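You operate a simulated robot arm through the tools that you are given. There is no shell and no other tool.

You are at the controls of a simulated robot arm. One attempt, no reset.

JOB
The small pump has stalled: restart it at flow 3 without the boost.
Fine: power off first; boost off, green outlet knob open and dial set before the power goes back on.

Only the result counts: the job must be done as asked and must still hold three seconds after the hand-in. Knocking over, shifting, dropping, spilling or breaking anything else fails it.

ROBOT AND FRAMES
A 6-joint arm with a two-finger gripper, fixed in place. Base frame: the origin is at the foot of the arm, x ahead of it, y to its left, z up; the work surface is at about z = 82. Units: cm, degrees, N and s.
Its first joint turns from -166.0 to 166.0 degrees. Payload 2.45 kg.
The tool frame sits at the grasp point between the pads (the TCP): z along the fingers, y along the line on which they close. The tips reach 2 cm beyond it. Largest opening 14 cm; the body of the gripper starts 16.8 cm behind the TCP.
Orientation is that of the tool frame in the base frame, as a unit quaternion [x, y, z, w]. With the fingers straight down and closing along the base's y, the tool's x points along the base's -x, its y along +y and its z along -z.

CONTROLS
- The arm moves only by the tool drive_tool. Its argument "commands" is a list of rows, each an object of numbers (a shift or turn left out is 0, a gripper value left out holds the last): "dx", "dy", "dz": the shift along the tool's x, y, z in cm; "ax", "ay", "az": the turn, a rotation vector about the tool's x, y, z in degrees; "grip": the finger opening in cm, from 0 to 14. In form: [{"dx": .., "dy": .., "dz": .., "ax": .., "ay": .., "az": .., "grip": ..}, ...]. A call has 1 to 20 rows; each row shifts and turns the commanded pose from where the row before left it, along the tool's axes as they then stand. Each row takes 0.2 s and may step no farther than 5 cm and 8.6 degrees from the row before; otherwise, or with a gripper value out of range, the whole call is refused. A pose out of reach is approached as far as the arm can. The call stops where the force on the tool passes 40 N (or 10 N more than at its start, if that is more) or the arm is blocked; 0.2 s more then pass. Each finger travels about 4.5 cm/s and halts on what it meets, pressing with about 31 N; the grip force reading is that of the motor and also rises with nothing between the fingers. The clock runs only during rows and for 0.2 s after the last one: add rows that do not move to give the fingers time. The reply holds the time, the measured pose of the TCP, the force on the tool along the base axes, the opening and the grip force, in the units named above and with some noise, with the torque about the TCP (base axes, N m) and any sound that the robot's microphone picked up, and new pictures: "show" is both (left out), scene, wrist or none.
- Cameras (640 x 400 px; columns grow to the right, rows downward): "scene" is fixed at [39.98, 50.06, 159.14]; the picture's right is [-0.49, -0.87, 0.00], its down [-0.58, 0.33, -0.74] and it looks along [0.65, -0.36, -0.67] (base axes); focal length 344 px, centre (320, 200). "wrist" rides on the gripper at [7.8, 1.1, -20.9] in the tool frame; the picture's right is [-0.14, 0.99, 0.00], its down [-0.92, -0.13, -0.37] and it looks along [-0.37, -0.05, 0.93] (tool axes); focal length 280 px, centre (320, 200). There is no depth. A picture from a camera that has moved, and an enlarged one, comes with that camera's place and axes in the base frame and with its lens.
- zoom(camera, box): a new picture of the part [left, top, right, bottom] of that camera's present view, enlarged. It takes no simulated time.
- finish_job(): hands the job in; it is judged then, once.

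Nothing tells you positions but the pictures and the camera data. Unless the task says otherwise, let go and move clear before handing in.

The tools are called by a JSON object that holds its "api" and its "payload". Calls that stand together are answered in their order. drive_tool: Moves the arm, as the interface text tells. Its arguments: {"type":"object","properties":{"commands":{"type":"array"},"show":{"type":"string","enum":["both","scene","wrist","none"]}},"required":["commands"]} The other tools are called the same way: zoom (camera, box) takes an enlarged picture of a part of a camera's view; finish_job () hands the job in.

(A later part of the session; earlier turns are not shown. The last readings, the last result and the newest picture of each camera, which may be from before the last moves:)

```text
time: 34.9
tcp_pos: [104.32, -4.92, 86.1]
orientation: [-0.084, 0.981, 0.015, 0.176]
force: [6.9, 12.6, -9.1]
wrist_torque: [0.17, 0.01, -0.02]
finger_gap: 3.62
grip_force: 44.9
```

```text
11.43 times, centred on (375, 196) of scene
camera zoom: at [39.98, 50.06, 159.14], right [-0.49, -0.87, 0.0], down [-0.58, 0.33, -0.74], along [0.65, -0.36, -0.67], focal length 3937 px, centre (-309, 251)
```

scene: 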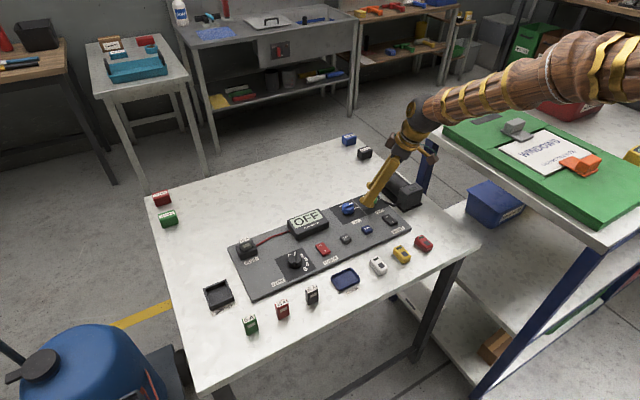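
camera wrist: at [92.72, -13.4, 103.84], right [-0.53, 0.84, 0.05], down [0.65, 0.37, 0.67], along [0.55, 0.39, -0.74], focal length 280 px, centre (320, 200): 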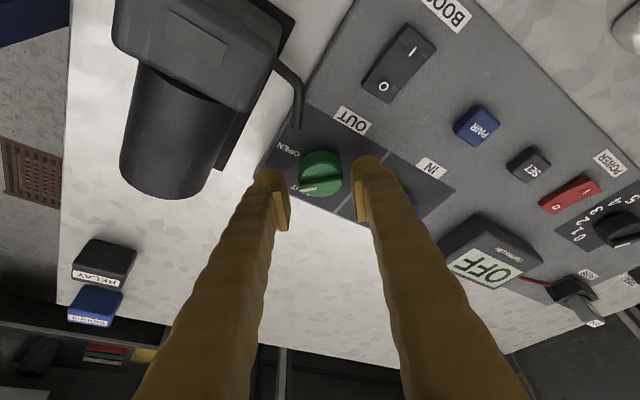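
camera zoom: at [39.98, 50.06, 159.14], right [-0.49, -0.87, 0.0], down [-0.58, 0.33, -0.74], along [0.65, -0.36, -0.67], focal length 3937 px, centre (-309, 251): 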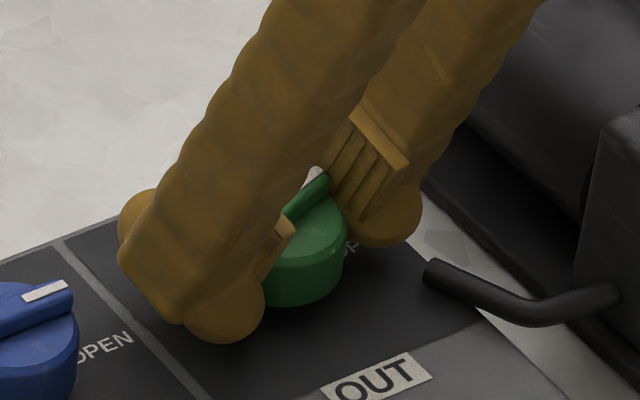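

The pointer is now at about −65°, and the −y finger is getting near the hose. I'll release, yaw back +35°, and regrip for the remaining turn.

{"api": "drive_tool", "payload": {"commands": [{"grip": 5.0}, {}, {"ax": -2.43, "az": -6.566}, {"ax": -2.43, "az": -6.566}, {"ax": -2.43, "az": -6.566}, {"ax": -2.43, "az": -6.566}, {"ax": -2.43, "az": -6.566}, {}], "show": "none"}}

{"api": "zoom", "payload": {"camera": "wrist", "box": [220, 80, 420, 220]}}

```text
time: 36.7
tcp_pos: [104.5, -5.02, 86.0]
orientation: [-0.375, 0.91, 0.066, 0.163]
force: [-0.3, 1.2, -1.3]
wrist_torque: [0.02, 0.01, 0.0]
finger_gap: 5.01
grip_force: 0.0
```

```text
2.86 times, centred on (320, 150) of wrist
camera zoom: at [93.24, -14.45, 102.95], right [-0.61, 0.79, 0.05], down [0.61, 0.43, 0.67], along [0.51, 0.43, -0.74], focal length 801 px, centre (320, 343)
```

zoom: 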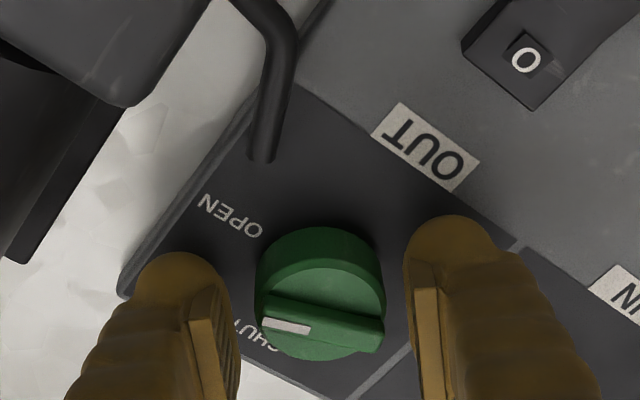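

The view shows the knob well centred between the pads, with the pointer near −62°. Closing the grip again.

{"api": "drive_tool", "payload": {"commands": [{"dx": 0.08, "grip": 3.0}, {}, {"grip": 0.0}, {}, {}], "show": "none"}}

{"api": "zoom", "payload": {"camera": "wrist", "box": [220, 80, 420, 220]}}

```text
time: 37.9
tcp_pos: [104.2, -4.99, 85.98]
orientation: [-0.375, 0.91, 0.067, 0.164]
force: [-10.2, 21.4, 5.2]
wrist_torque: [0.25, 0.06, 0.01]
finger_gap: 3.66
grip_force: 44.4
```

```text
2.86 times, centred on (320, 150) of wrist
camera zoom: at [93.16, -14.45, 102.93], right [-0.61, 0.79, 0.05], down [0.61, 0.43, 0.67], along [0.51, 0.43, -0.74], focal length 801 px, centre (320, 343)
```

zoom: 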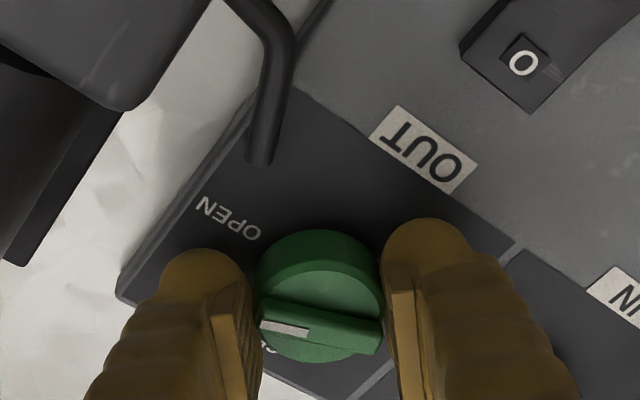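

Gripped again. I'm turning clockwise 20° in small steps.

{"api": "drive_tool", "payload": {"commands": [{"dy": 0.06}, {"ax": 1.735, "az": 4.69}, {"ax": 1.735, "az": 4.69}, {"dx": 0.03}, {"ax": 1.735, "az": 4.69}, {"ax": 1.735, "az": 4.69}, {}], "show": "none"}}

{"api": "zoom", "payload": {"camera": "wrist", "box": [220, 80, 420, 220]}}

```text
time: 39.5
tcp_pos: [104.27, -4.98, 86.06]
orientation: [-0.21, 0.961, 0.037, 0.174]
force: [11.1, 23.9, -11.9]
wrist_torque: [0.22, -0.24, 0.28]
finger_gap: 3.66
grip_force: 45.0
```

```text
2.86 times, centred on (320, 150) of wrist
camera zoom: at [90.54, -10.07, 102.93], right [-0.3, 0.95, 0.05], down [0.72, 0.19, 0.67], along [0.63, 0.23, -0.74], focal length 801 px, centre (320, 343)
```

zoom: 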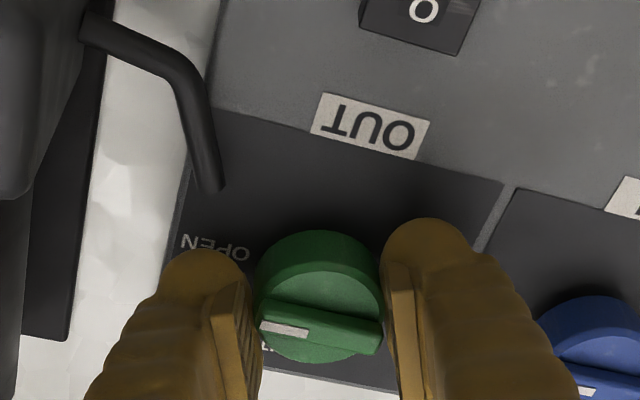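

No slip this time, and the pointer is at about −82°. Turning another 9° should put it on OPEN.

{"api": "drive_tool", "payload": {"commands": [{"dx": -0.04, "dy": 0.04}, {"ax": 1.56, "az": 4.22}, {"ax": 1.56, "az": 4.22}, {}], "show": "none"}}

{"api": "zoom", "payload": {"camera": "wrist", "box": [220, 80, 420, 220]}}

{"api": "zoom", "payload": {"camera": "scene", "box": [350, 178, 400, 213]}}

```text
time: 40.5
tcp_pos: [104.16, -4.95, 86.16]
orientation: [-0.135, 0.975, 0.024, 0.175]
force: [-22.6, 9.6, -9.6]
wrist_torque: [0.16, 0.46, 0.15]
finger_gap: 3.7
grip_force: 45.1
```

```text
2.86 times, centred on (320, 150) of wrist
camera zoom: at [89.85, -7.88, 102.98], right [-0.14, 0.99, 0.05], down [0.74, 0.08, 0.67], along [0.65, 0.13, -0.75], focal length 801 px, centre (320, 343)
```

zoom: 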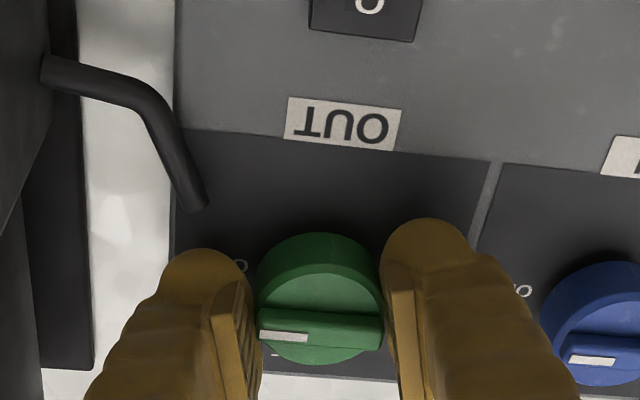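

```text
11.43 times, centred on (375, 196) of scene
camera zoom: at [39.98, 50.06, 159.14], right [-0.49, -0.87, 0.0], down [-0.58, 0.33, -0.74], along [0.65, -0.36, -0.67], focal length 3937 px, centre (-309, 251)
```

zoom: 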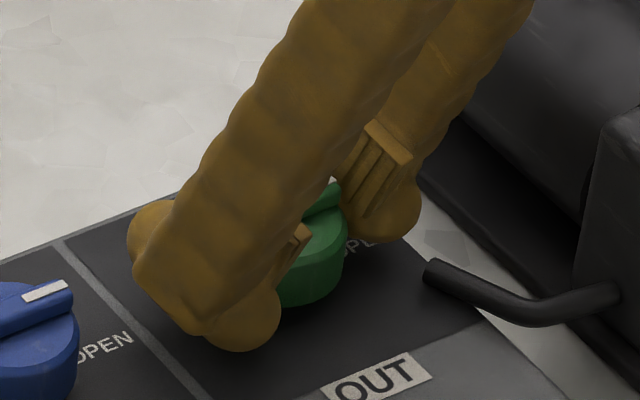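

The pointer is at about −88°, aligned with OPEN. I'm releasing, lifting straight up and backing toward the robot to check from a clear view.

{"api": "drive_tool", "payload": {"commands": [{"grip": 5.2}, {}, {"dx": -0.694, "dz": -1.876}, {"dx": -0.694, "dz": -1.876}, {"dx": -0.694, "dz": -1.876}, {"dx": 3.0, "dz": -1.0}, {"dx": 3.0, "dz": -1.0}, {"dx": 3.0, "dz": -1.0}, {}]}}

{"api": "zoom", "payload": {"camera": "scene", "box": [330, 180, 400, 225]}}

{"api": "zoom", "payload": {"camera": "wrist", "box": [220, 100, 420, 240]}}

```text
time: 42.5
tcp_pos: [95.1, -7.62, 91.93]
orientation: [-0.136, 0.975, 0.022, 0.175]
force: [0.4, -0.4, -0.1]
wrist_torque: [0.04, 0.02, 0.02]
finger_gap: 5.18
grip_force: 0.1
camera wrist: at [80.67, -10.51, 108.75], right [-0.15, 0.99, 0.05], down [0.74, 0.08, 0.67], along [0.66, 0.13, -0.74], focal length 280 px, centre (320, 200)
```

scene: 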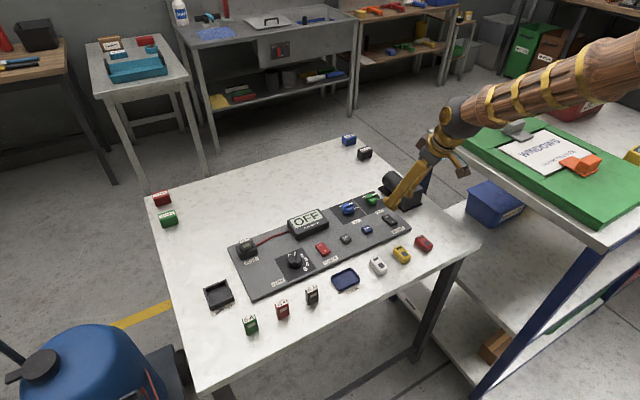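
wrist: 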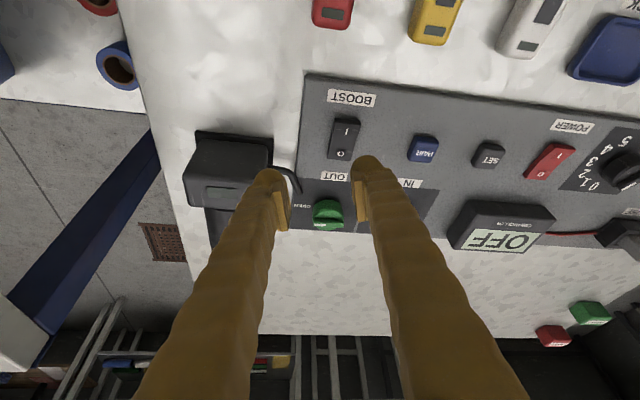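

```text
8.89 times, centred on (365, 202) of scene
camera zoom: at [39.98, 50.06, 159.14], right [-0.49, -0.87, 0.0], down [-0.58, 0.33, -0.74], along [0.65, -0.36, -0.67], focal length 3062 px, centre (-80, 178)
```

zoom: 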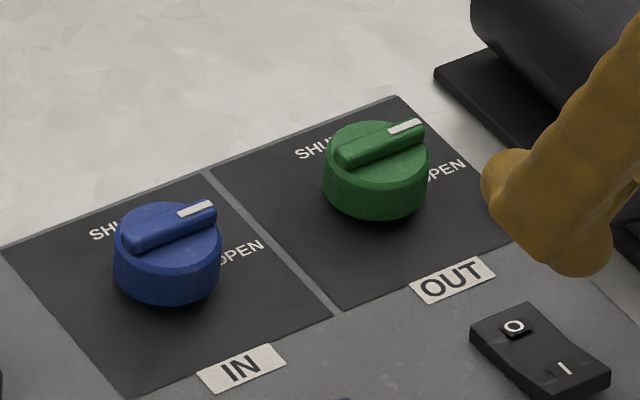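

```text
2.86 times, centred on (320, 170) of wrist
camera zoom: at [80.67, -10.51, 108.75], right [-0.15, 0.99, 0.05], down [0.74, 0.08, 0.67], along [0.66, 0.13, -0.74], focal length 801 px, centre (320, 286)
```

zoom: 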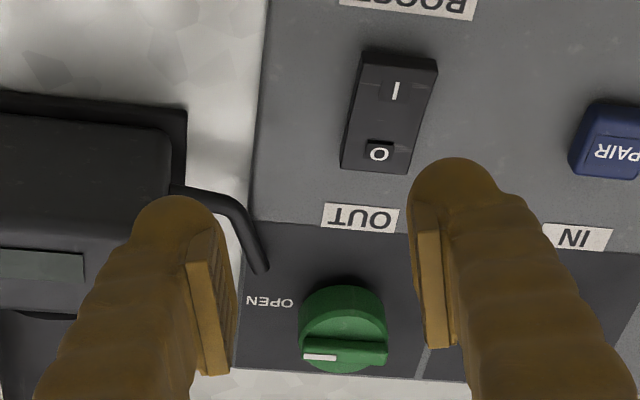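

The green knob now points to OPEN, parallel with the blue one, and nothing else has moved. Next is the flow dial: I'm lifting, squaring the yaw and moving over to look at it.

{"api": "drive_tool", "payload": {"commands": [{"dx": -1.388, "dz": -3.75}, {"ax": 2.74, "az": 7.41}, {"ax": 2.74, "az": 7.41}, {"dx": 0.55, "dy": 4.2, "dz": -0.35}, {"dx": 0.55, "dy": 4.2, "dz": -0.35}, {"dx": 0.55, "dy": 4.2, "dz": -0.35}, {"dx": 0.55, "dy": 4.2, "dz": -0.35}, {"dx": 0.55, "dy": 4.2, "dz": -0.35}, {"dx": 0.55, "dy": 4.2, "dz": -0.35}, {"dx": 0.55, "dy": 4.2, "dz": -0.35}, {"dx": 0.55, "dy": 4.2, "dz": -0.35}, {}]}}

{"api": "zoom", "payload": {"camera": "wrist", "box": [220, 80, 420, 220]}}

{"api": "zoom", "payload": {"camera": "scene", "box": [330, 180, 410, 235]}}

```text
time: 45.1
tcp_pos: [90.05, 26.22, 96.67]
orientation: [0.0, 0.984, 0.0, 0.178]
force: [0.0, 0.5, 0.2]
wrist_torque: [0.02, 0.02, 0.0]
finger_gap: 5.17
grip_force: 0.2
camera wrist: at [75.33, 27.38, 113.52], right [0.13, 0.99, 0.05], down [0.73, -0.13, 0.67], along [0.67, -0.05, -0.74], focal length 280 px, centre (320, 200)
```

scene: 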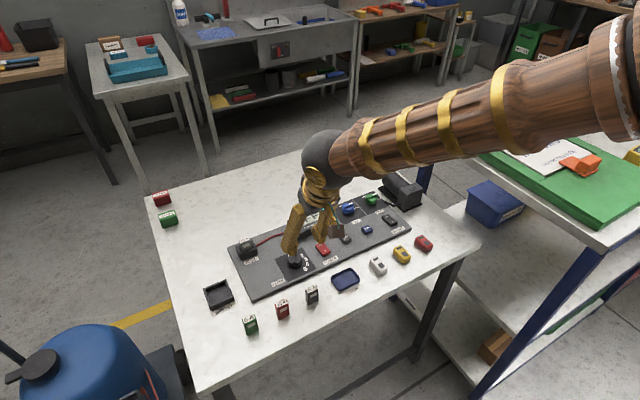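
wrist: 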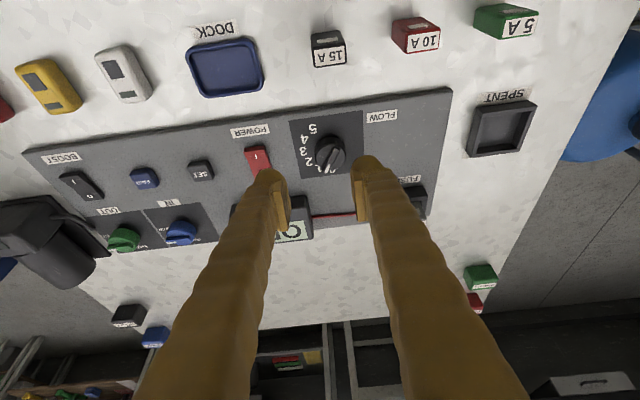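

```text
2.86 times, centred on (320, 150) of wrist
camera zoom: at [75.33, 27.38, 113.52], right [0.13, 0.99, 0.05], down [0.73, -0.13, 0.67], along [0.67, -0.05, -0.74], focal length 801 px, centre (320, 343)
```

zoom: 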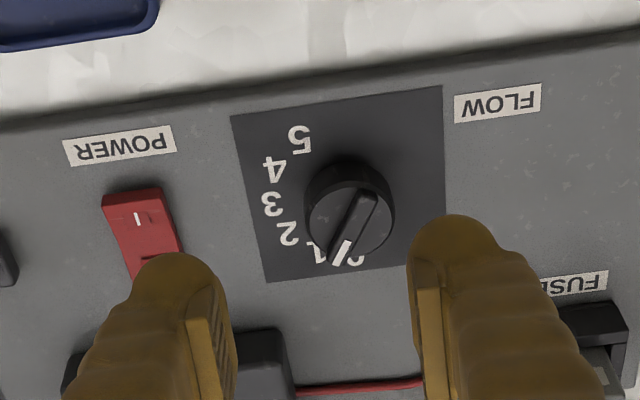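

```text
7.27 times, centred on (370, 208) of scene
camera zoom: at [39.98, 50.06, 159.14], right [-0.49, -0.87, 0.0], down [-0.58, 0.33, -0.74], along [0.65, -0.36, -0.67], focal length 2505 px, centre (-44, 146)
```

zoom: 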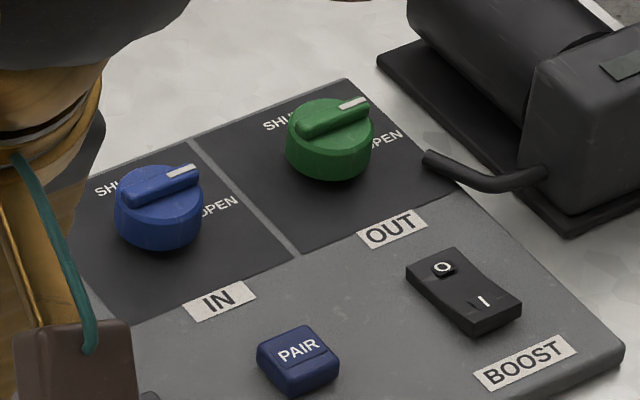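

The digits are at 30° steps, with "3" straight toward −y from the dial centre at about (94.1, 27.55), and the pointer is on 1. I'll hover over the dial with the tool yawed +45°, ready to turn it 60° clockwise.

{"api": "drive_tool", "payload": {"commands": [{"dx": -0.99, "dy": 0.665, "dz": 3.13}, {"dx": -0.99, "dy": 0.665, "dz": 3.13}, {"ax": -2.625, "az": -7.025}, {"ax": -2.625, "az": -7.025}, {"ax": -2.625, "az": -7.025}, {"ax": -2.625, "az": -7.025}, {"ax": -2.625, "az": -7.025}, {"ax": -2.625, "az": -7.025}, {}]}}

{"api": "zoom", "payload": {"camera": "wrist", "box": [220, 80, 420, 220]}}

{"api": "zoom", "payload": {"camera": "scene", "box": [260, 210, 340, 280]}}

```text
time: 47.1
tcp_pos: [94.04, 27.33, 91.54]
orientation: [-0.377, 0.909, 0.067, 0.164]
force: [-0.2, 0.4, 0.0]
wrist_torque: [-0.01, 0.03, 0.02]
finger_gap: 5.18
grip_force: 0.1
camera wrist: at [82.96, 17.84, 108.46], right [-0.61, 0.79, 0.05], down [0.61, 0.43, 0.67], along [0.51, 0.43, -0.74], focal length 280 px, centre (320, 200)
```

scene: 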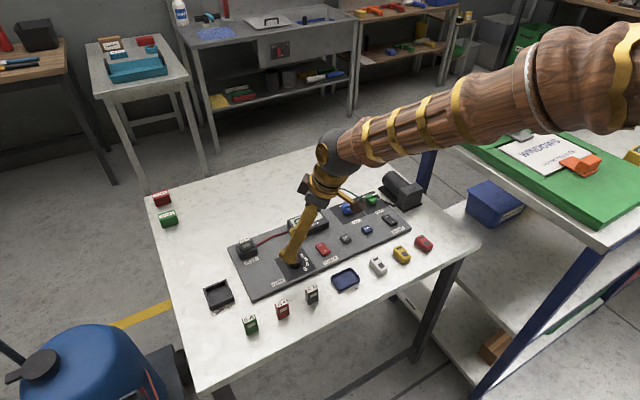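
wrist: 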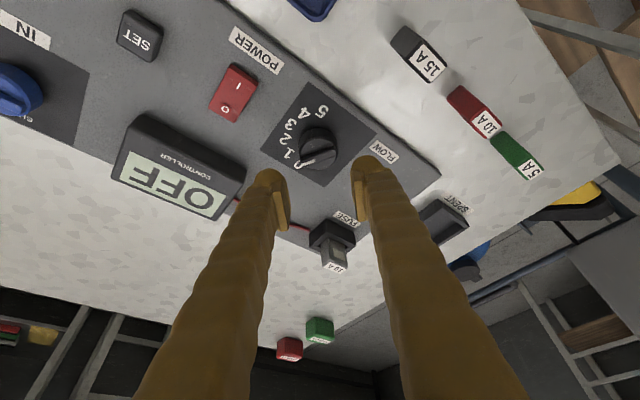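

```text
2.86 times, centred on (320, 150) of wrist
camera zoom: at [82.96, 17.84, 108.46], right [-0.61, 0.79, 0.05], down [0.61, 0.43, 0.67], along [0.51, 0.43, -0.74], focal length 801 px, centre (320, 343)
```

zoom: 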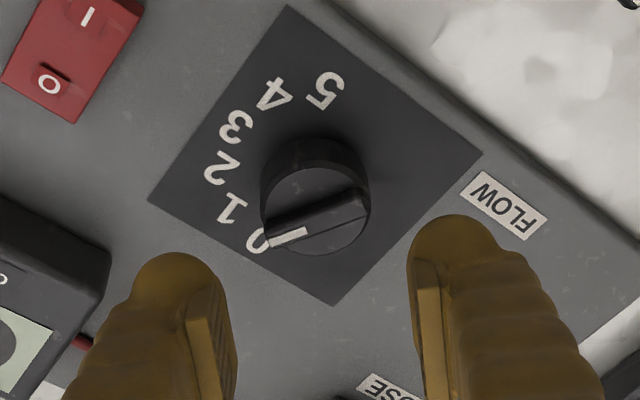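

```text
5.71 times, centred on (300, 245) of scene
camera zoom: at [39.98, 50.06, 159.14], right [-0.49, -0.87, 0.0], down [-0.58, 0.33, -0.74], along [0.65, -0.36, -0.67], focal length 1968 px, centre (434, -57)
```

zoom: 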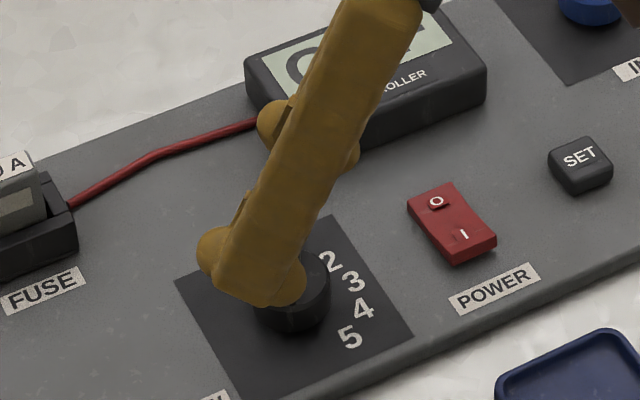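

The dial sits slightly to the +y finger side of centre; I'll correct that while descending so the pads flank the dial knob.

{"api": "drive_tool", "payload": {"commands": [{"dx": 0.72, "dy": 0.15, "dz": 2.21}, {"dx": 0.72, "dy": 0.15, "dz": 2.21}, {"dx": 0.105, "dz": 0.281}, {"dx": 0.105, "dz": 0.281}, {"dx": 0.0875, "dz": 0.234}, {}], "show": "none"}}

{"api": "zoom", "payload": {"camera": "wrist", "box": [220, 80, 420, 220]}}

{"api": "zoom", "payload": {"camera": "scene", "box": [260, 210, 340, 280]}}

```text
time: 48.5
tcp_pos: [94.02, 27.79, 86.03]
orientation: [-0.376, 0.91, 0.068, 0.163]
force: [-0.6, 0.0, 0.0]
wrist_torque: [0.02, 0.02, 0.02]
finger_gap: 5.18
grip_force: 0.0
```

```text
2.86 times, centred on (320, 150) of wrist
camera zoom: at [82.87, 18.22, 102.97], right [-0.61, 0.79, 0.05], down [0.61, 0.43, 0.67], along [0.51, 0.43, -0.74], focal length 801 px, centre (320, 343)
```

zoom: 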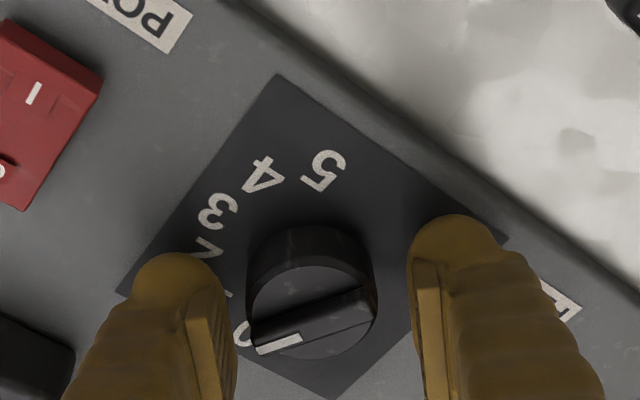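

```text
5.71 times, centred on (300, 245) of scene
camera zoom: at [39.98, 50.06, 159.14], right [-0.49, -0.87, 0.0], down [-0.58, 0.33, -0.74], along [0.65, -0.36, -0.67], focal length 1968 px, centre (434, -57)
```

zoom: 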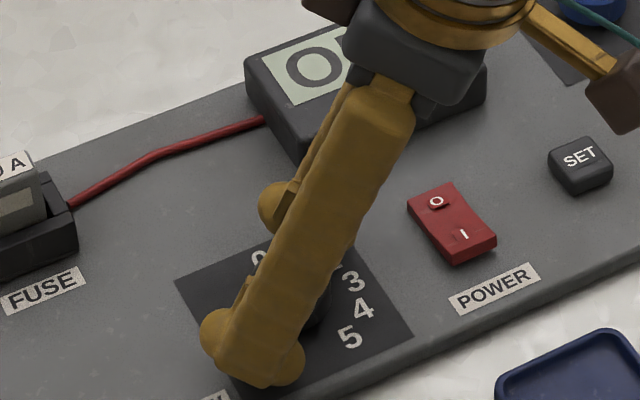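

The knob is about 0.3 cm toward the −y finger now. I'm shifting back by that and closing softly.

{"api": "drive_tool", "payload": {"commands": [{"dy": -0.28}, {}, {"grip": 3.0}, {}, {}], "show": "none"}}

{"api": "zoom", "payload": {"camera": "wrist", "box": [220, 80, 420, 220]}}

```text
time: 49.7
tcp_pos: [94.04, 27.66, 86.09]
orientation: [-0.376, 0.91, 0.067, 0.163]
force: [-7.7, 11.0, 1.0]
wrist_torque: [0.11, 0.05, 0.01]
finger_gap: 3.68
grip_force: 41.3
```

```text
2.86 times, centred on (320, 150) of wrist
camera zoom: at [82.98, 18.06, 102.95], right [-0.61, 0.79, 0.05], down [0.61, 0.43, 0.67], along [0.51, 0.43, -0.74], focal length 801 px, centre (320, 343)
```

zoom: 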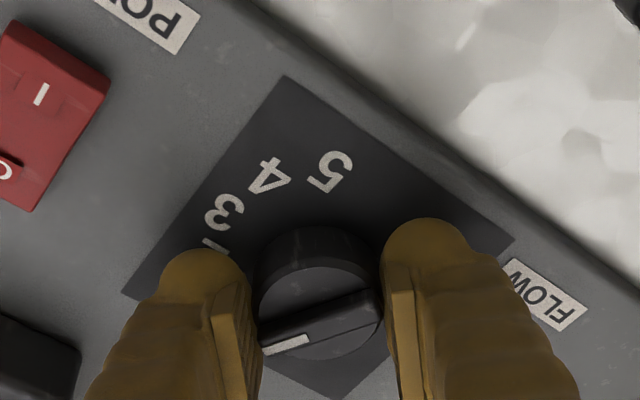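

The dial is gripped squarely (gap 3.68, low side load) and its pointer reads −31°, i.e. flow 1. I'm starting the clockwise turn.

{"api": "drive_tool", "payload": {"commands": [{"grip": 0, "dy": 0.02}, {"ax": 1.75, "az": 4.684}, {"ax": 1.75, "az": 4.684}, {"ax": 1.75, "az": 4.684}, {}], "show": "none"}}

{"api": "zoom", "payload": {"camera": "wrist", "box": [220, 80, 420, 220]}}

```text
time: 50.9
tcp_pos: [94.16, 27.59, 86.02]
orientation: [-0.255, 0.951, 0.045, 0.171]
force: [-12.6, 14.1, -5.0]
wrist_torque: [0.03, 0.15, -0.02]
finger_gap: 3.64
grip_force: 44.3
```

```text
2.86 times, centred on (320, 150) of wrist
camera zoom: at [80.9, 21.26, 102.95], right [-0.38, 0.92, 0.05], down [0.7, 0.26, 0.67], along [0.6, 0.29, -0.74], focal length 801 px, centre (320, 343)
```

zoom: 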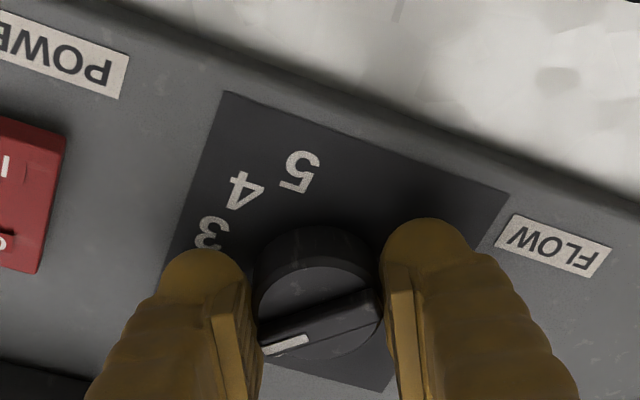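

The dial follows the gripper. Continuing with another 15°.

{"api": "drive_tool", "payload": {"commands": [{"dy": 0.04}, {"ax": 1.75, "az": 4.684}, {"ax": 1.75, "az": 4.684}, {"ax": 1.75, "az": 4.684}, {}], "show": "none"}}

{"api": "zoom", "payload": {"camera": "wrist", "box": [220, 80, 420, 220]}}

```text
time: 52.1
tcp_pos: [94.09, 27.58, 86.12]
orientation: [-0.127, 0.976, 0.021, 0.175]
force: [-28.3, -16.0, -1.2]
wrist_torque: [-0.25, 0.36, 0.06]
finger_gap: 3.63
grip_force: 44.3
```

```text
2.86 times, centred on (320, 150) of wrist
camera zoom: at [79.73, 24.9, 102.95], right [-0.13, 0.99, 0.05], down [0.74, 0.07, 0.67], along [0.66, 0.12, -0.74], focal length 801 px, centre (320, 343)
```

zoom: 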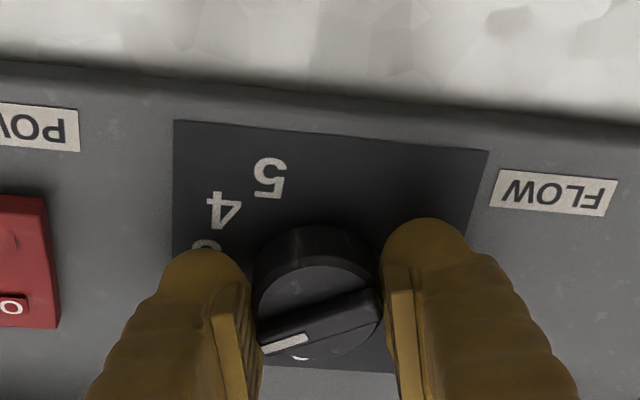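

The pointer is at about −60° (flow 2). I'm easing the side load and turning further.

{"api": "drive_tool", "payload": {"commands": [{"dx": 0.08, "dy": -0.02}, {"ax": 1.75, "az": 4.684}, {"ax": 1.75, "az": 4.684}, {"ax": 1.75, "az": 4.684}, {}], "show": "none"}}

{"api": "zoom", "payload": {"camera": "wrist", "box": [220, 80, 420, 220]}}

```text
time: 53.3
tcp_pos: [94.12, 27.54, 86.07]
orientation: [0.001, 0.984, -0.002, 0.178]
force: [2.6, -21.7, -7.6]
wrist_torque: [-0.26, -0.24, 0.02]
finger_gap: 3.6
grip_force: 45.3
```

```text
2.86 times, centred on (320, 150) of wrist
camera zoom: at [79.5, 28.67, 102.92], right [0.13, 0.99, 0.05], down [0.73, -0.13, 0.67], along [0.67, -0.05, -0.74], focal length 801 px, centre (320, 343)
```

zoom: 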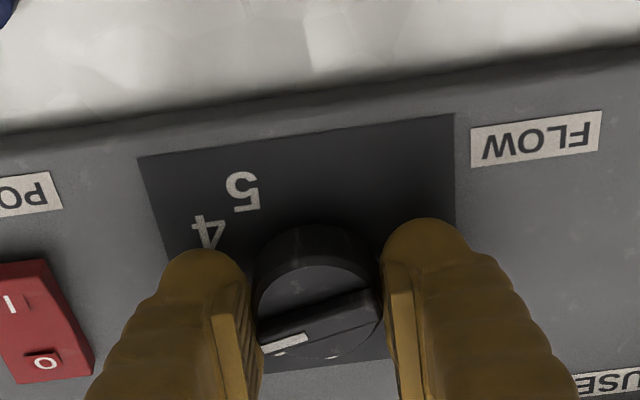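

The pointer is at about −75°, so 15° remains to reach 3. Continuing.

{"api": "drive_tool", "payload": {"commands": [{"dy": -0.05}, {"ax": 1.75, "az": 4.684}, {"ax": 1.75, "az": 4.684}, {"ax": 1.75, "az": 4.684}, {}], "show": "none"}}

{"api": "zoom", "payload": {"camera": "wrist", "box": [220, 80, 420, 220]}}

{"api": "zoom", "payload": {"camera": "scene", "box": [260, 210, 340, 280]}}

```text
time: 54.5
tcp_pos: [94.13, 27.47, 86.17]
orientation: [0.128, 0.976, -0.025, 0.176]
force: [17.4, -19.4, -4.7]
wrist_torque: [-0.3, -0.23, 0.03]
finger_gap: 3.62
grip_force: 44.6
```

```text
2.86 times, centred on (320, 150) of wrist
camera zoom: at [80.28, 32.39, 102.93], right [0.38, 0.92, 0.05], down [0.68, -0.31, 0.67], along [0.63, -0.22, -0.74], focal length 801 px, centre (320, 343)
```

zoom: 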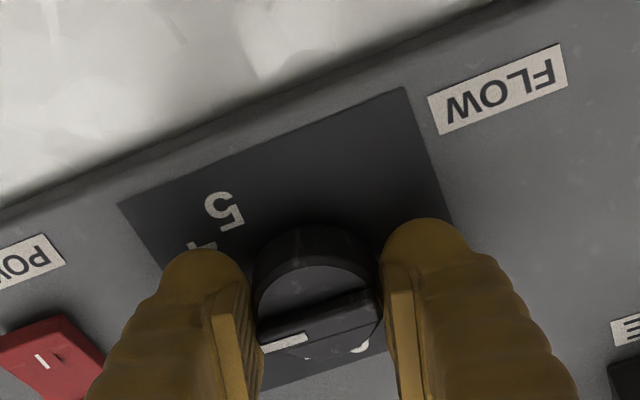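

```text
5.71 times, centred on (300, 245) of scene
camera zoom: at [39.98, 50.06, 159.14], right [-0.49, -0.87, 0.0], down [-0.58, 0.33, -0.74], along [0.65, -0.36, -0.67], focal length 1968 px, centre (434, -57)
```

zoom: 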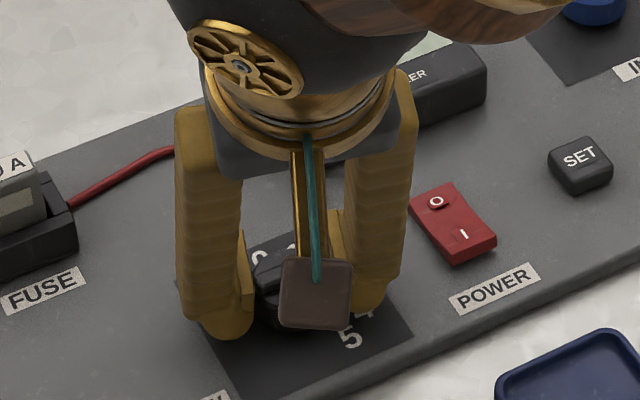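

The pointer is at about −88°, i.e. on 3. I'm releasing, lifting straight up, squaring the yaw and backing away for a clear view.

{"api": "drive_tool", "payload": {"commands": [{"grip": 5.2}, {}, {"dx": -0.7, "dz": -1.873}, {"dx": -0.7, "dz": -1.873}, {"dx": -0.7, "dz": -1.873}, {"ax": -2.625, "az": -7.025}, {"ax": -2.625, "az": -7.025}, {"dx": 4.0, "dz": -1.5}, {"dx": 3.0, "dy": -3.0, "dz": -1.5}, {}]}}

{"api": "zoom", "payload": {"camera": "scene", "box": [270, 235, 340, 280]}}

{"api": "zoom", "payload": {"camera": "wrist", "box": [240, 80, 440, 220]}}

```text
time: 56.7
tcp_pos: [86.37, 24.61, 92.46]
orientation: [0.0, 0.984, -0.001, 0.178]
force: [0.3, -0.5, 0.0]
wrist_torque: [0.02, 0.02, 0.0]
finger_gap: 5.2
grip_force: 0.1
camera wrist: at [71.81, 25.65, 109.33], right [0.13, 0.99, 0.05], down [0.73, -0.13, 0.67], along [0.67, -0.05, -0.74], focal length 280 px, centre (320, 200)
```

scene: 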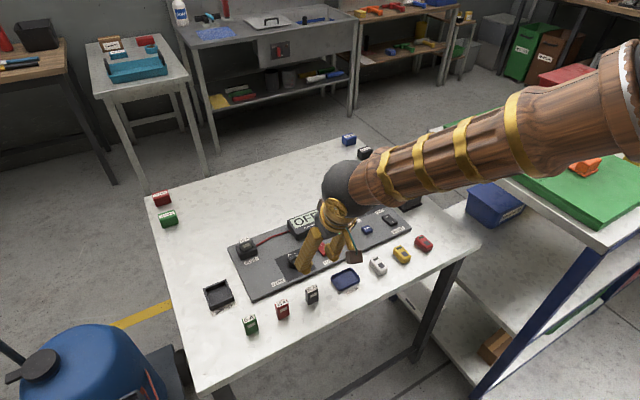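
wrist: 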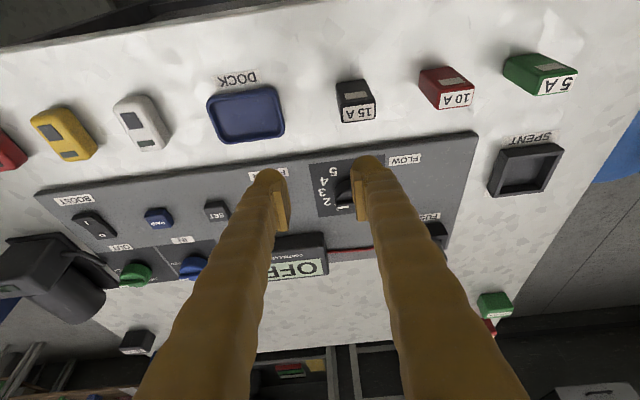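

```text
8.89 times, centred on (305, 258) of scene
camera zoom: at [39.98, 50.06, 159.14], right [-0.49, -0.87, 0.0], down [-0.58, 0.33, -0.74], along [0.65, -0.36, -0.67], focal length 3062 px, centre (453, -311)
```

zoom: 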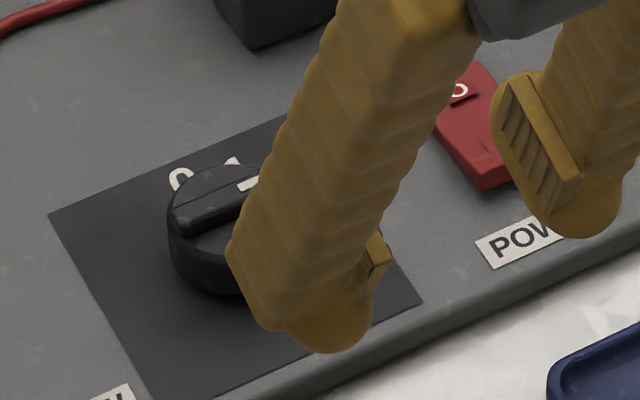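

```text
2.86 times, centred on (340, 150) of wrist
camera zoom: at [71.81, 25.65, 109.33], right [0.13, 0.99, 0.05], down [0.73, -0.13, 0.67], along [0.67, -0.05, -0.74], focal length 801 px, centre (263, 343)
```

zoom: 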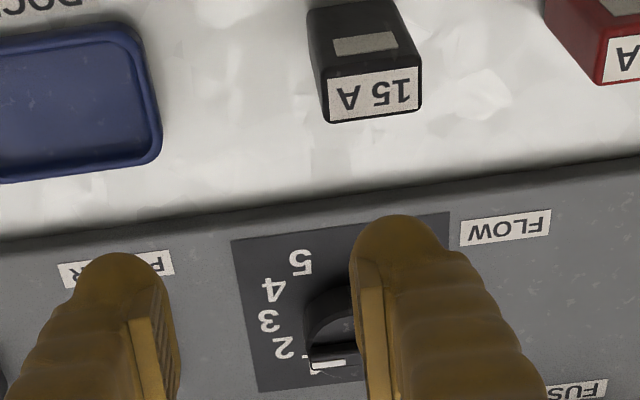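

The fingers hide part of the dial from here. I'm moving toward the power rocker's I end, with the finger gap back at 1.2, which also gives a clear look at the dial.

{"api": "drive_tool", "payload": {"commands": [{"dx": -2.07, "dy": -4.05, "dz": 1.04, "grip": 1.2}, {"dx": -2.07, "dy": -4.05, "dz": 1.04}, {}, {}]}}

{"api": "zoom", "payload": {"camera": "scene", "box": [270, 235, 340, 280]}}

{"api": "zoom", "payload": {"camera": "wrist", "box": [320, 80, 520, 220]}}

{"api": "zoom", "payload": {"camera": "scene", "box": [340, 180, 410, 225]}}

```text
time: 57.7
tcp_pos: [91.17, 16.59, 91.97]
orientation: [-0.001, 0.984, -0.002, 0.178]
force: [-0.3, -0.6, 0.2]
wrist_torque: [0.01, -0.05, 0.01]
finger_gap: 1.21
grip_force: 0.0
camera wrist: at [76.45, 17.74, 108.86], right [0.13, 0.99, 0.05], down [0.73, -0.13, 0.67], along [0.67, -0.05, -0.74], focal length 280 px, centre (320, 200)
```

scene: 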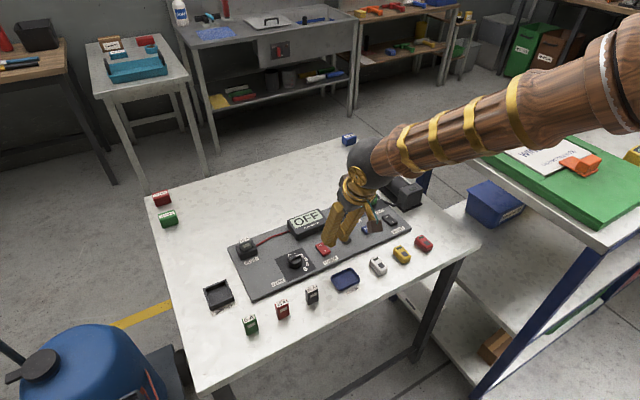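
wrist: 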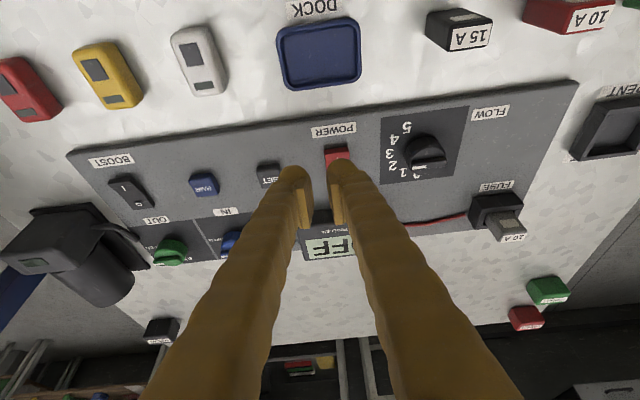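

```text
8.89 times, centred on (305, 258) of scene
camera zoom: at [39.98, 50.06, 159.14], right [-0.49, -0.87, 0.0], down [-0.58, 0.33, -0.74], along [0.65, -0.36, -0.67], focal length 3062 px, centre (453, -311)
```

zoom: 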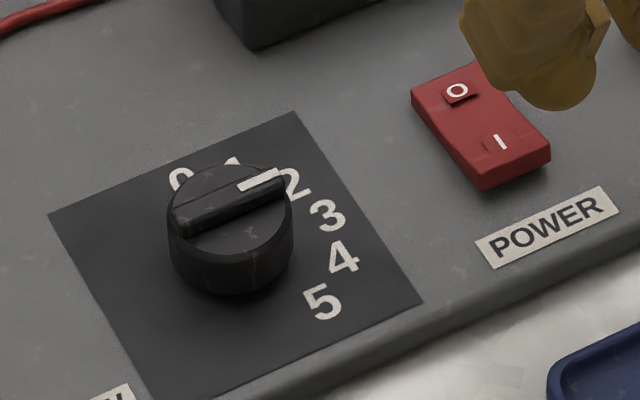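

```text
2.86 times, centred on (420, 150) of wrist
camera zoom: at [76.45, 17.74, 108.86], right [0.13, 0.99, 0.05], down [0.73, -0.13, 0.67], along [0.67, -0.05, -0.74], focal length 801 px, centre (34, 343)
```

zoom: 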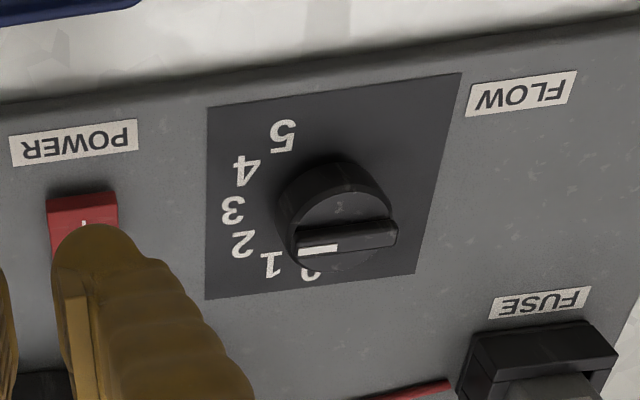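

```text
8.89 times, centred on (375, 202) of scene
camera zoom: at [39.98, 50.06, 159.14], right [-0.49, -0.87, 0.0], down [-0.58, 0.33, -0.74], along [0.65, -0.36, -0.67], focal length 3062 px, centre (-169, 178)
```

zoom: 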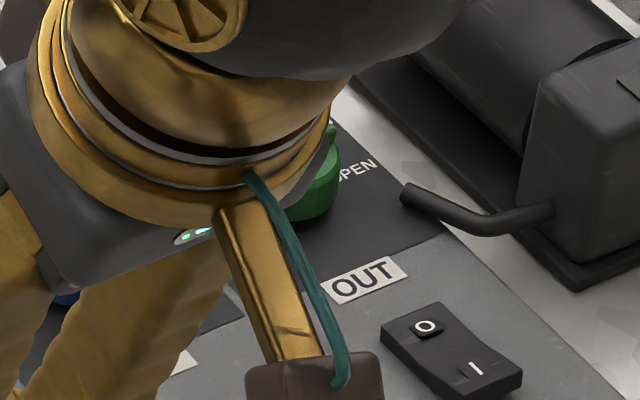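

The dial pointer appears to be on 3. I'll zoom tighter to measure its angle carefully before restoring power.

{"api": "zoom", "payload": {"camera": "scene", "box": [280, 245, 320, 272]}}

{"api": "zoom", "payload": {"camera": "wrist", "box": [380, 110, 470, 185]}}

{"api": "zoom", "payload": {"camera": "wrist", "box": [290, 120, 380, 190]}}

```text
14.81 times, centred on (300, 258) of scene
camera zoom: at [39.98, 50.06, 159.14], right [-0.49, -0.87, 0.0], down [-0.58, 0.33, -0.74], along [0.65, -0.36, -0.67], focal length 5103 px, centre (616, -667)
```

zoom: 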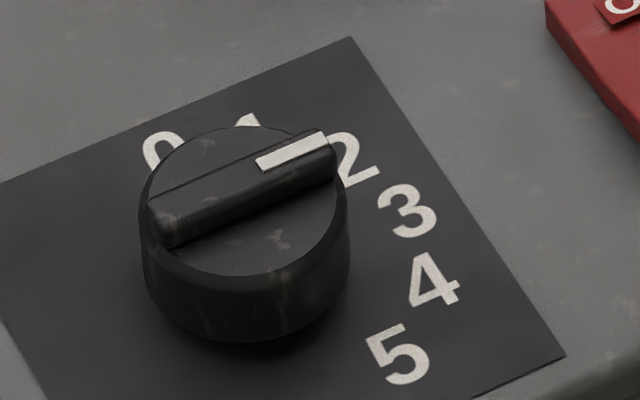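

```text
5.33 times, centred on (425, 148) of wrist
camera zoom: at [76.45, 17.74, 108.86], right [0.13, 0.99, 0.05], down [0.73, -0.13, 0.67], along [0.67, -0.05, -0.74], focal length 1495 px, centre (-240, 480)
```

zoom: 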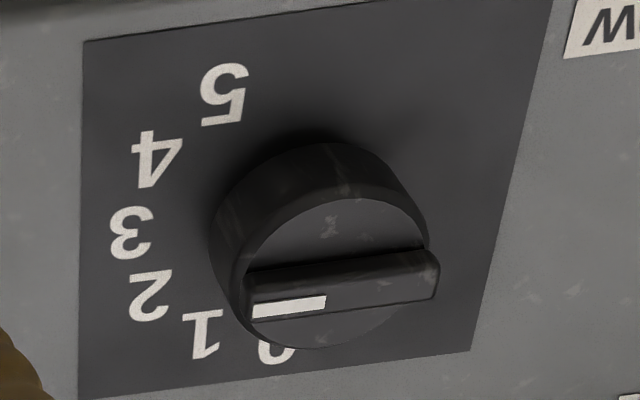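

```text
5.71 times, centred on (335, 155) of wrist
camera zoom: at [76.45, 17.74, 108.86], right [0.13, 0.99, 0.05], down [0.73, -0.13, 0.67], along [0.67, -0.05, -0.74], focal length 1602 px, centre (234, 457)
```

zoom: 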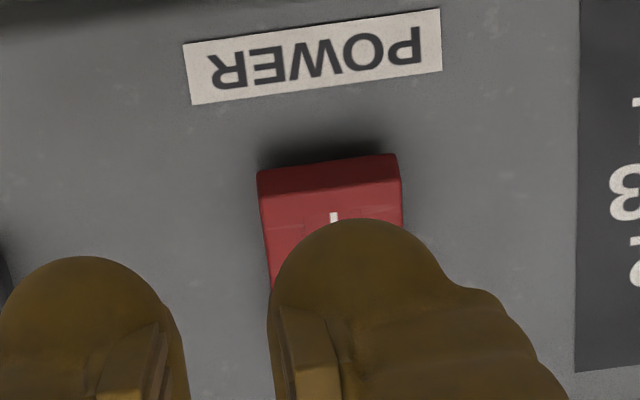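

The pointer is parallel to the plate edge and lines up with 3. Power off, boost off, outlet open and dial at 3 are all in place, so I'll descend to just above the I end of the power rocker.

{"api": "drive_tool", "payload": {"commands": [{"dx": -0.022, "dy": 0.055, "dz": 2.555}, {"dx": -0.022, "dy": 0.055, "dz": 2.555}, {}], "show": "wrist"}}

{"api": "zoom", "payload": {"camera": "wrist", "box": [260, 90, 400, 200]}}

{"api": "zoom", "payload": {"camera": "scene", "box": [280, 200, 360, 270]}}

```text
time: 58.5
tcp_pos: [92.89, 16.69, 87.28]
orientation: [-0.001, 0.984, -0.002, 0.178]
force: [0.8, -0.1, 0.1]
wrist_torque: [0.02, 0.0, 0.01]
finger_gap: 1.23
grip_force: 0.1
camera wrist: at [78.27, 17.88, 104.09], right [0.13, 0.99, 0.05], down [0.73, -0.13, 0.67], along [0.67, -0.05, -0.74], focal length 280 px, centre (320, 200)
```

wrist: 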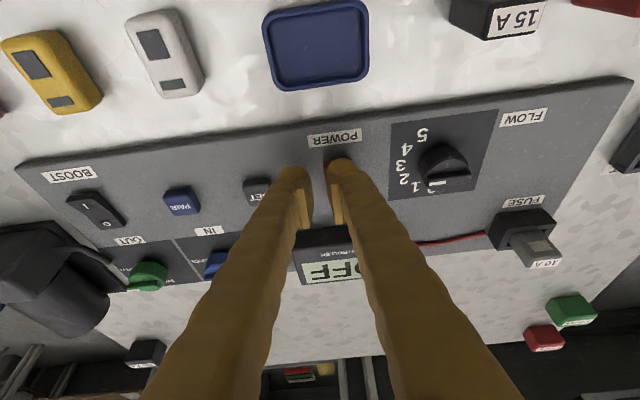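

```text
3.64 times, centred on (330, 145) of wrist
camera zoom: at [78.27, 17.88, 104.09], right [0.13, 0.99, 0.05], down [0.73, -0.13, 0.67], along [0.67, -0.05, -0.74], focal length 1020 px, centre (284, 400)
```

zoom: 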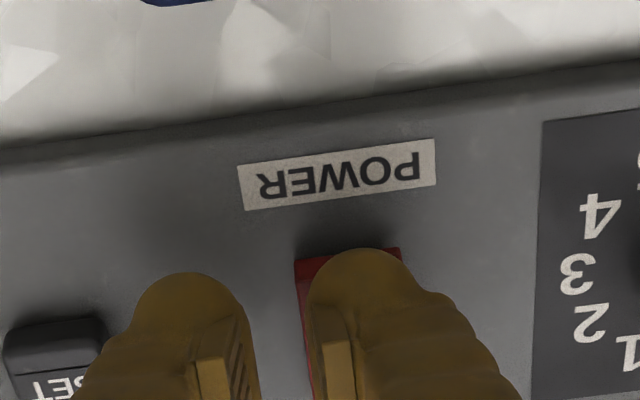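

```text
5.71 times, centred on (320, 235) of scene
camera zoom: at [39.98, 50.06, 159.14], right [-0.49, -0.87, 0.0], down [-0.58, 0.33, -0.74], along [0.65, -0.36, -0.67], focal length 1968 px, centre (320, 0)
```

zoom: 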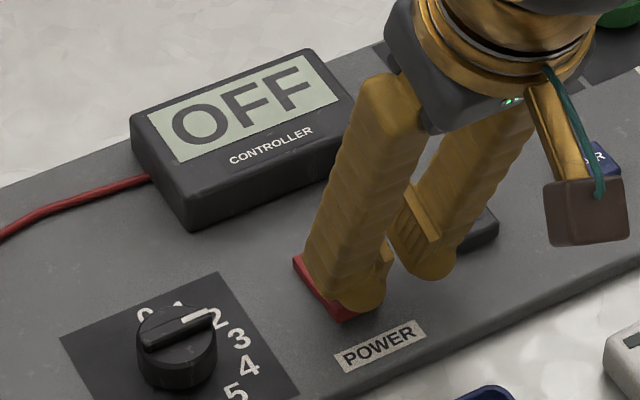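

The +y finger is over the I end and the other finger clears SET. Pressing down in small steps to switch power on.

{"api": "drive_tool", "payload": {"commands": [{"dx": 0.07, "dz": 0.187}, {"dx": 0.07, "dz": 0.187}, {"dx": 0.0525, "dz": 0.1405}, {"dx": 0.0525, "dz": 0.1405}], "show": "none"}}

{"api": "zoom", "payload": {"camera": "scene", "box": [280, 200, 360, 270]}}

```text
time: 59.5
tcp_pos: [92.91, 16.5, 86.39]
orientation: [0.001, 0.984, -0.002, 0.176]
force: [-0.5, 0.2, -0.2]
wrist_torque: [-0.01, -0.02, -0.01]
finger_gap: 1.22
grip_force: 0.0
```

```text
5.71 times, centred on (320, 235) of scene
camera zoom: at [39.98, 50.06, 159.14], right [-0.49, -0.87, 0.0], down [-0.58, 0.33, -0.74], along [0.65, -0.36, -0.67], focal length 1968 px, centre (320, 0)
```

zoom: 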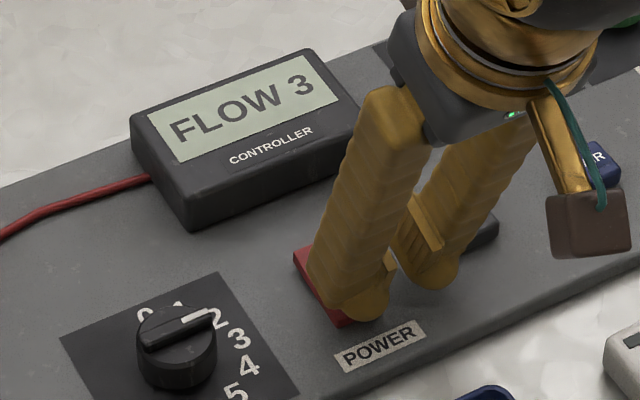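

The display now reads FLOW 3, so the pump is running at the set flow. I'm lifting off and moving clear to check everything holds.

{"api": "drive_tool", "payload": {"commands": [{"dx": -0.7, "dz": -1.873}, {"dx": -1.4, "dz": -3.746}, {"dx": 3.5, "dz": -3.0}, {"dx": 3.5, "dz": -3.0}, {"dx": 3.5, "dz": -3.0}, {"dx": 3.5, "dz": -3.0}, {"dx": 3.5, "dz": -3.0}, {}, {}]}}

{"api": "zoom", "payload": {"camera": "scene", "box": [220, 160, 440, 300]}}

{"api": "zoom", "payload": {"camera": "scene", "box": [330, 180, 410, 235]}}

{"api": "zoom", "payload": {"camera": "scene", "box": [280, 205, 345, 270]}}

```text
time: 61.5
tcp_pos: [71.36, 16.37, 100.33]
orientation: [0.0, 0.984, -0.002, 0.177]
force: [-0.9, -0.5, 0.1]
wrist_torque: [0.01, -0.01, 0.0]
finger_gap: 1.19
grip_force: 0.1
camera wrist: at [56.75, 17.58, 117.12], right [0.13, 0.99, 0.05], down [0.73, -0.13, 0.67], along [0.67, -0.05, -0.74], focal length 280 px, centre (320, 200)
```

scene: 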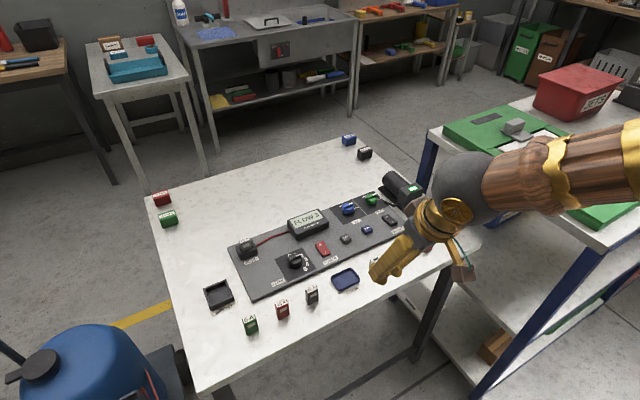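
wrist: 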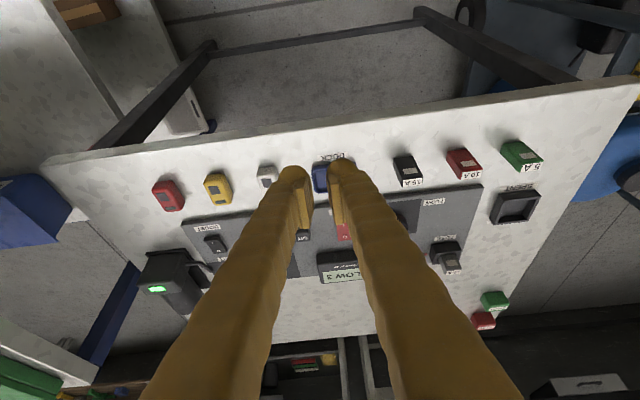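

```text
2.86 times, centred on (330, 230) of scene
camera zoom: at [39.98, 50.06, 159.14], right [-0.49, -0.87, 0.0], down [-0.58, 0.33, -0.74], along [0.65, -0.36, -0.67], focal length 984 px, centre (291, 114)
```

zoom: 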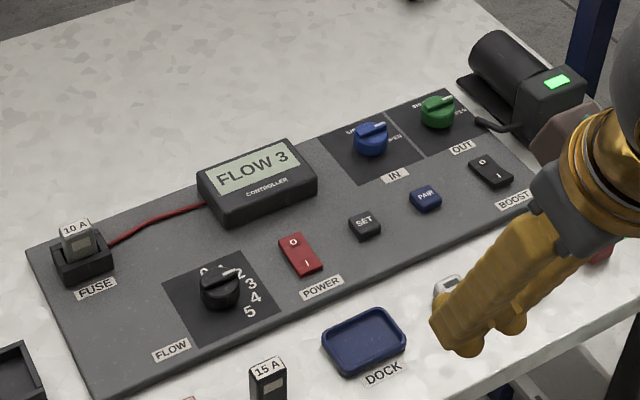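

```text
7.27 times, centred on (370, 208) of scene
camera zoom: at [39.98, 50.06, 159.14], right [-0.49, -0.87, 0.0], down [-0.58, 0.33, -0.74], along [0.65, -0.36, -0.67], focal length 2505 px, centre (-44, 146)
```

zoom: 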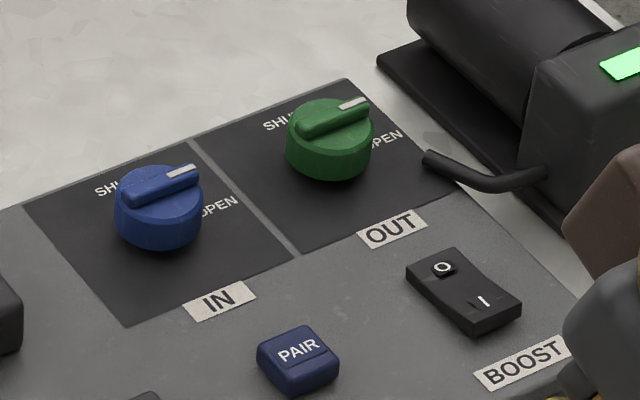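

```text
6.15 times, centred on (312, 238) of scene
camera zoom: at [39.98, 50.06, 159.14], right [-0.49, -0.87, 0.0], down [-0.58, 0.33, -0.74], along [0.65, -0.36, -0.67], focal length 2120 px, centre (366, -31)
```

zoom: 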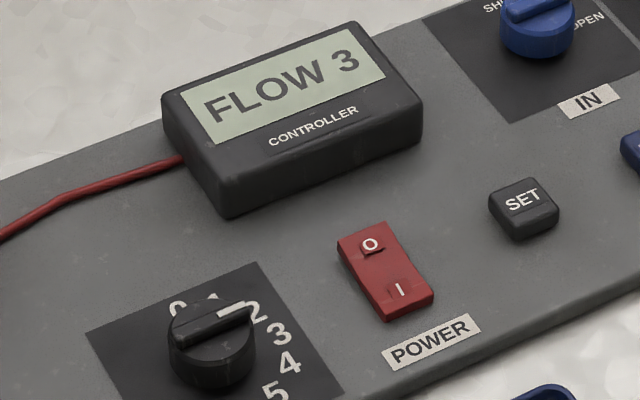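

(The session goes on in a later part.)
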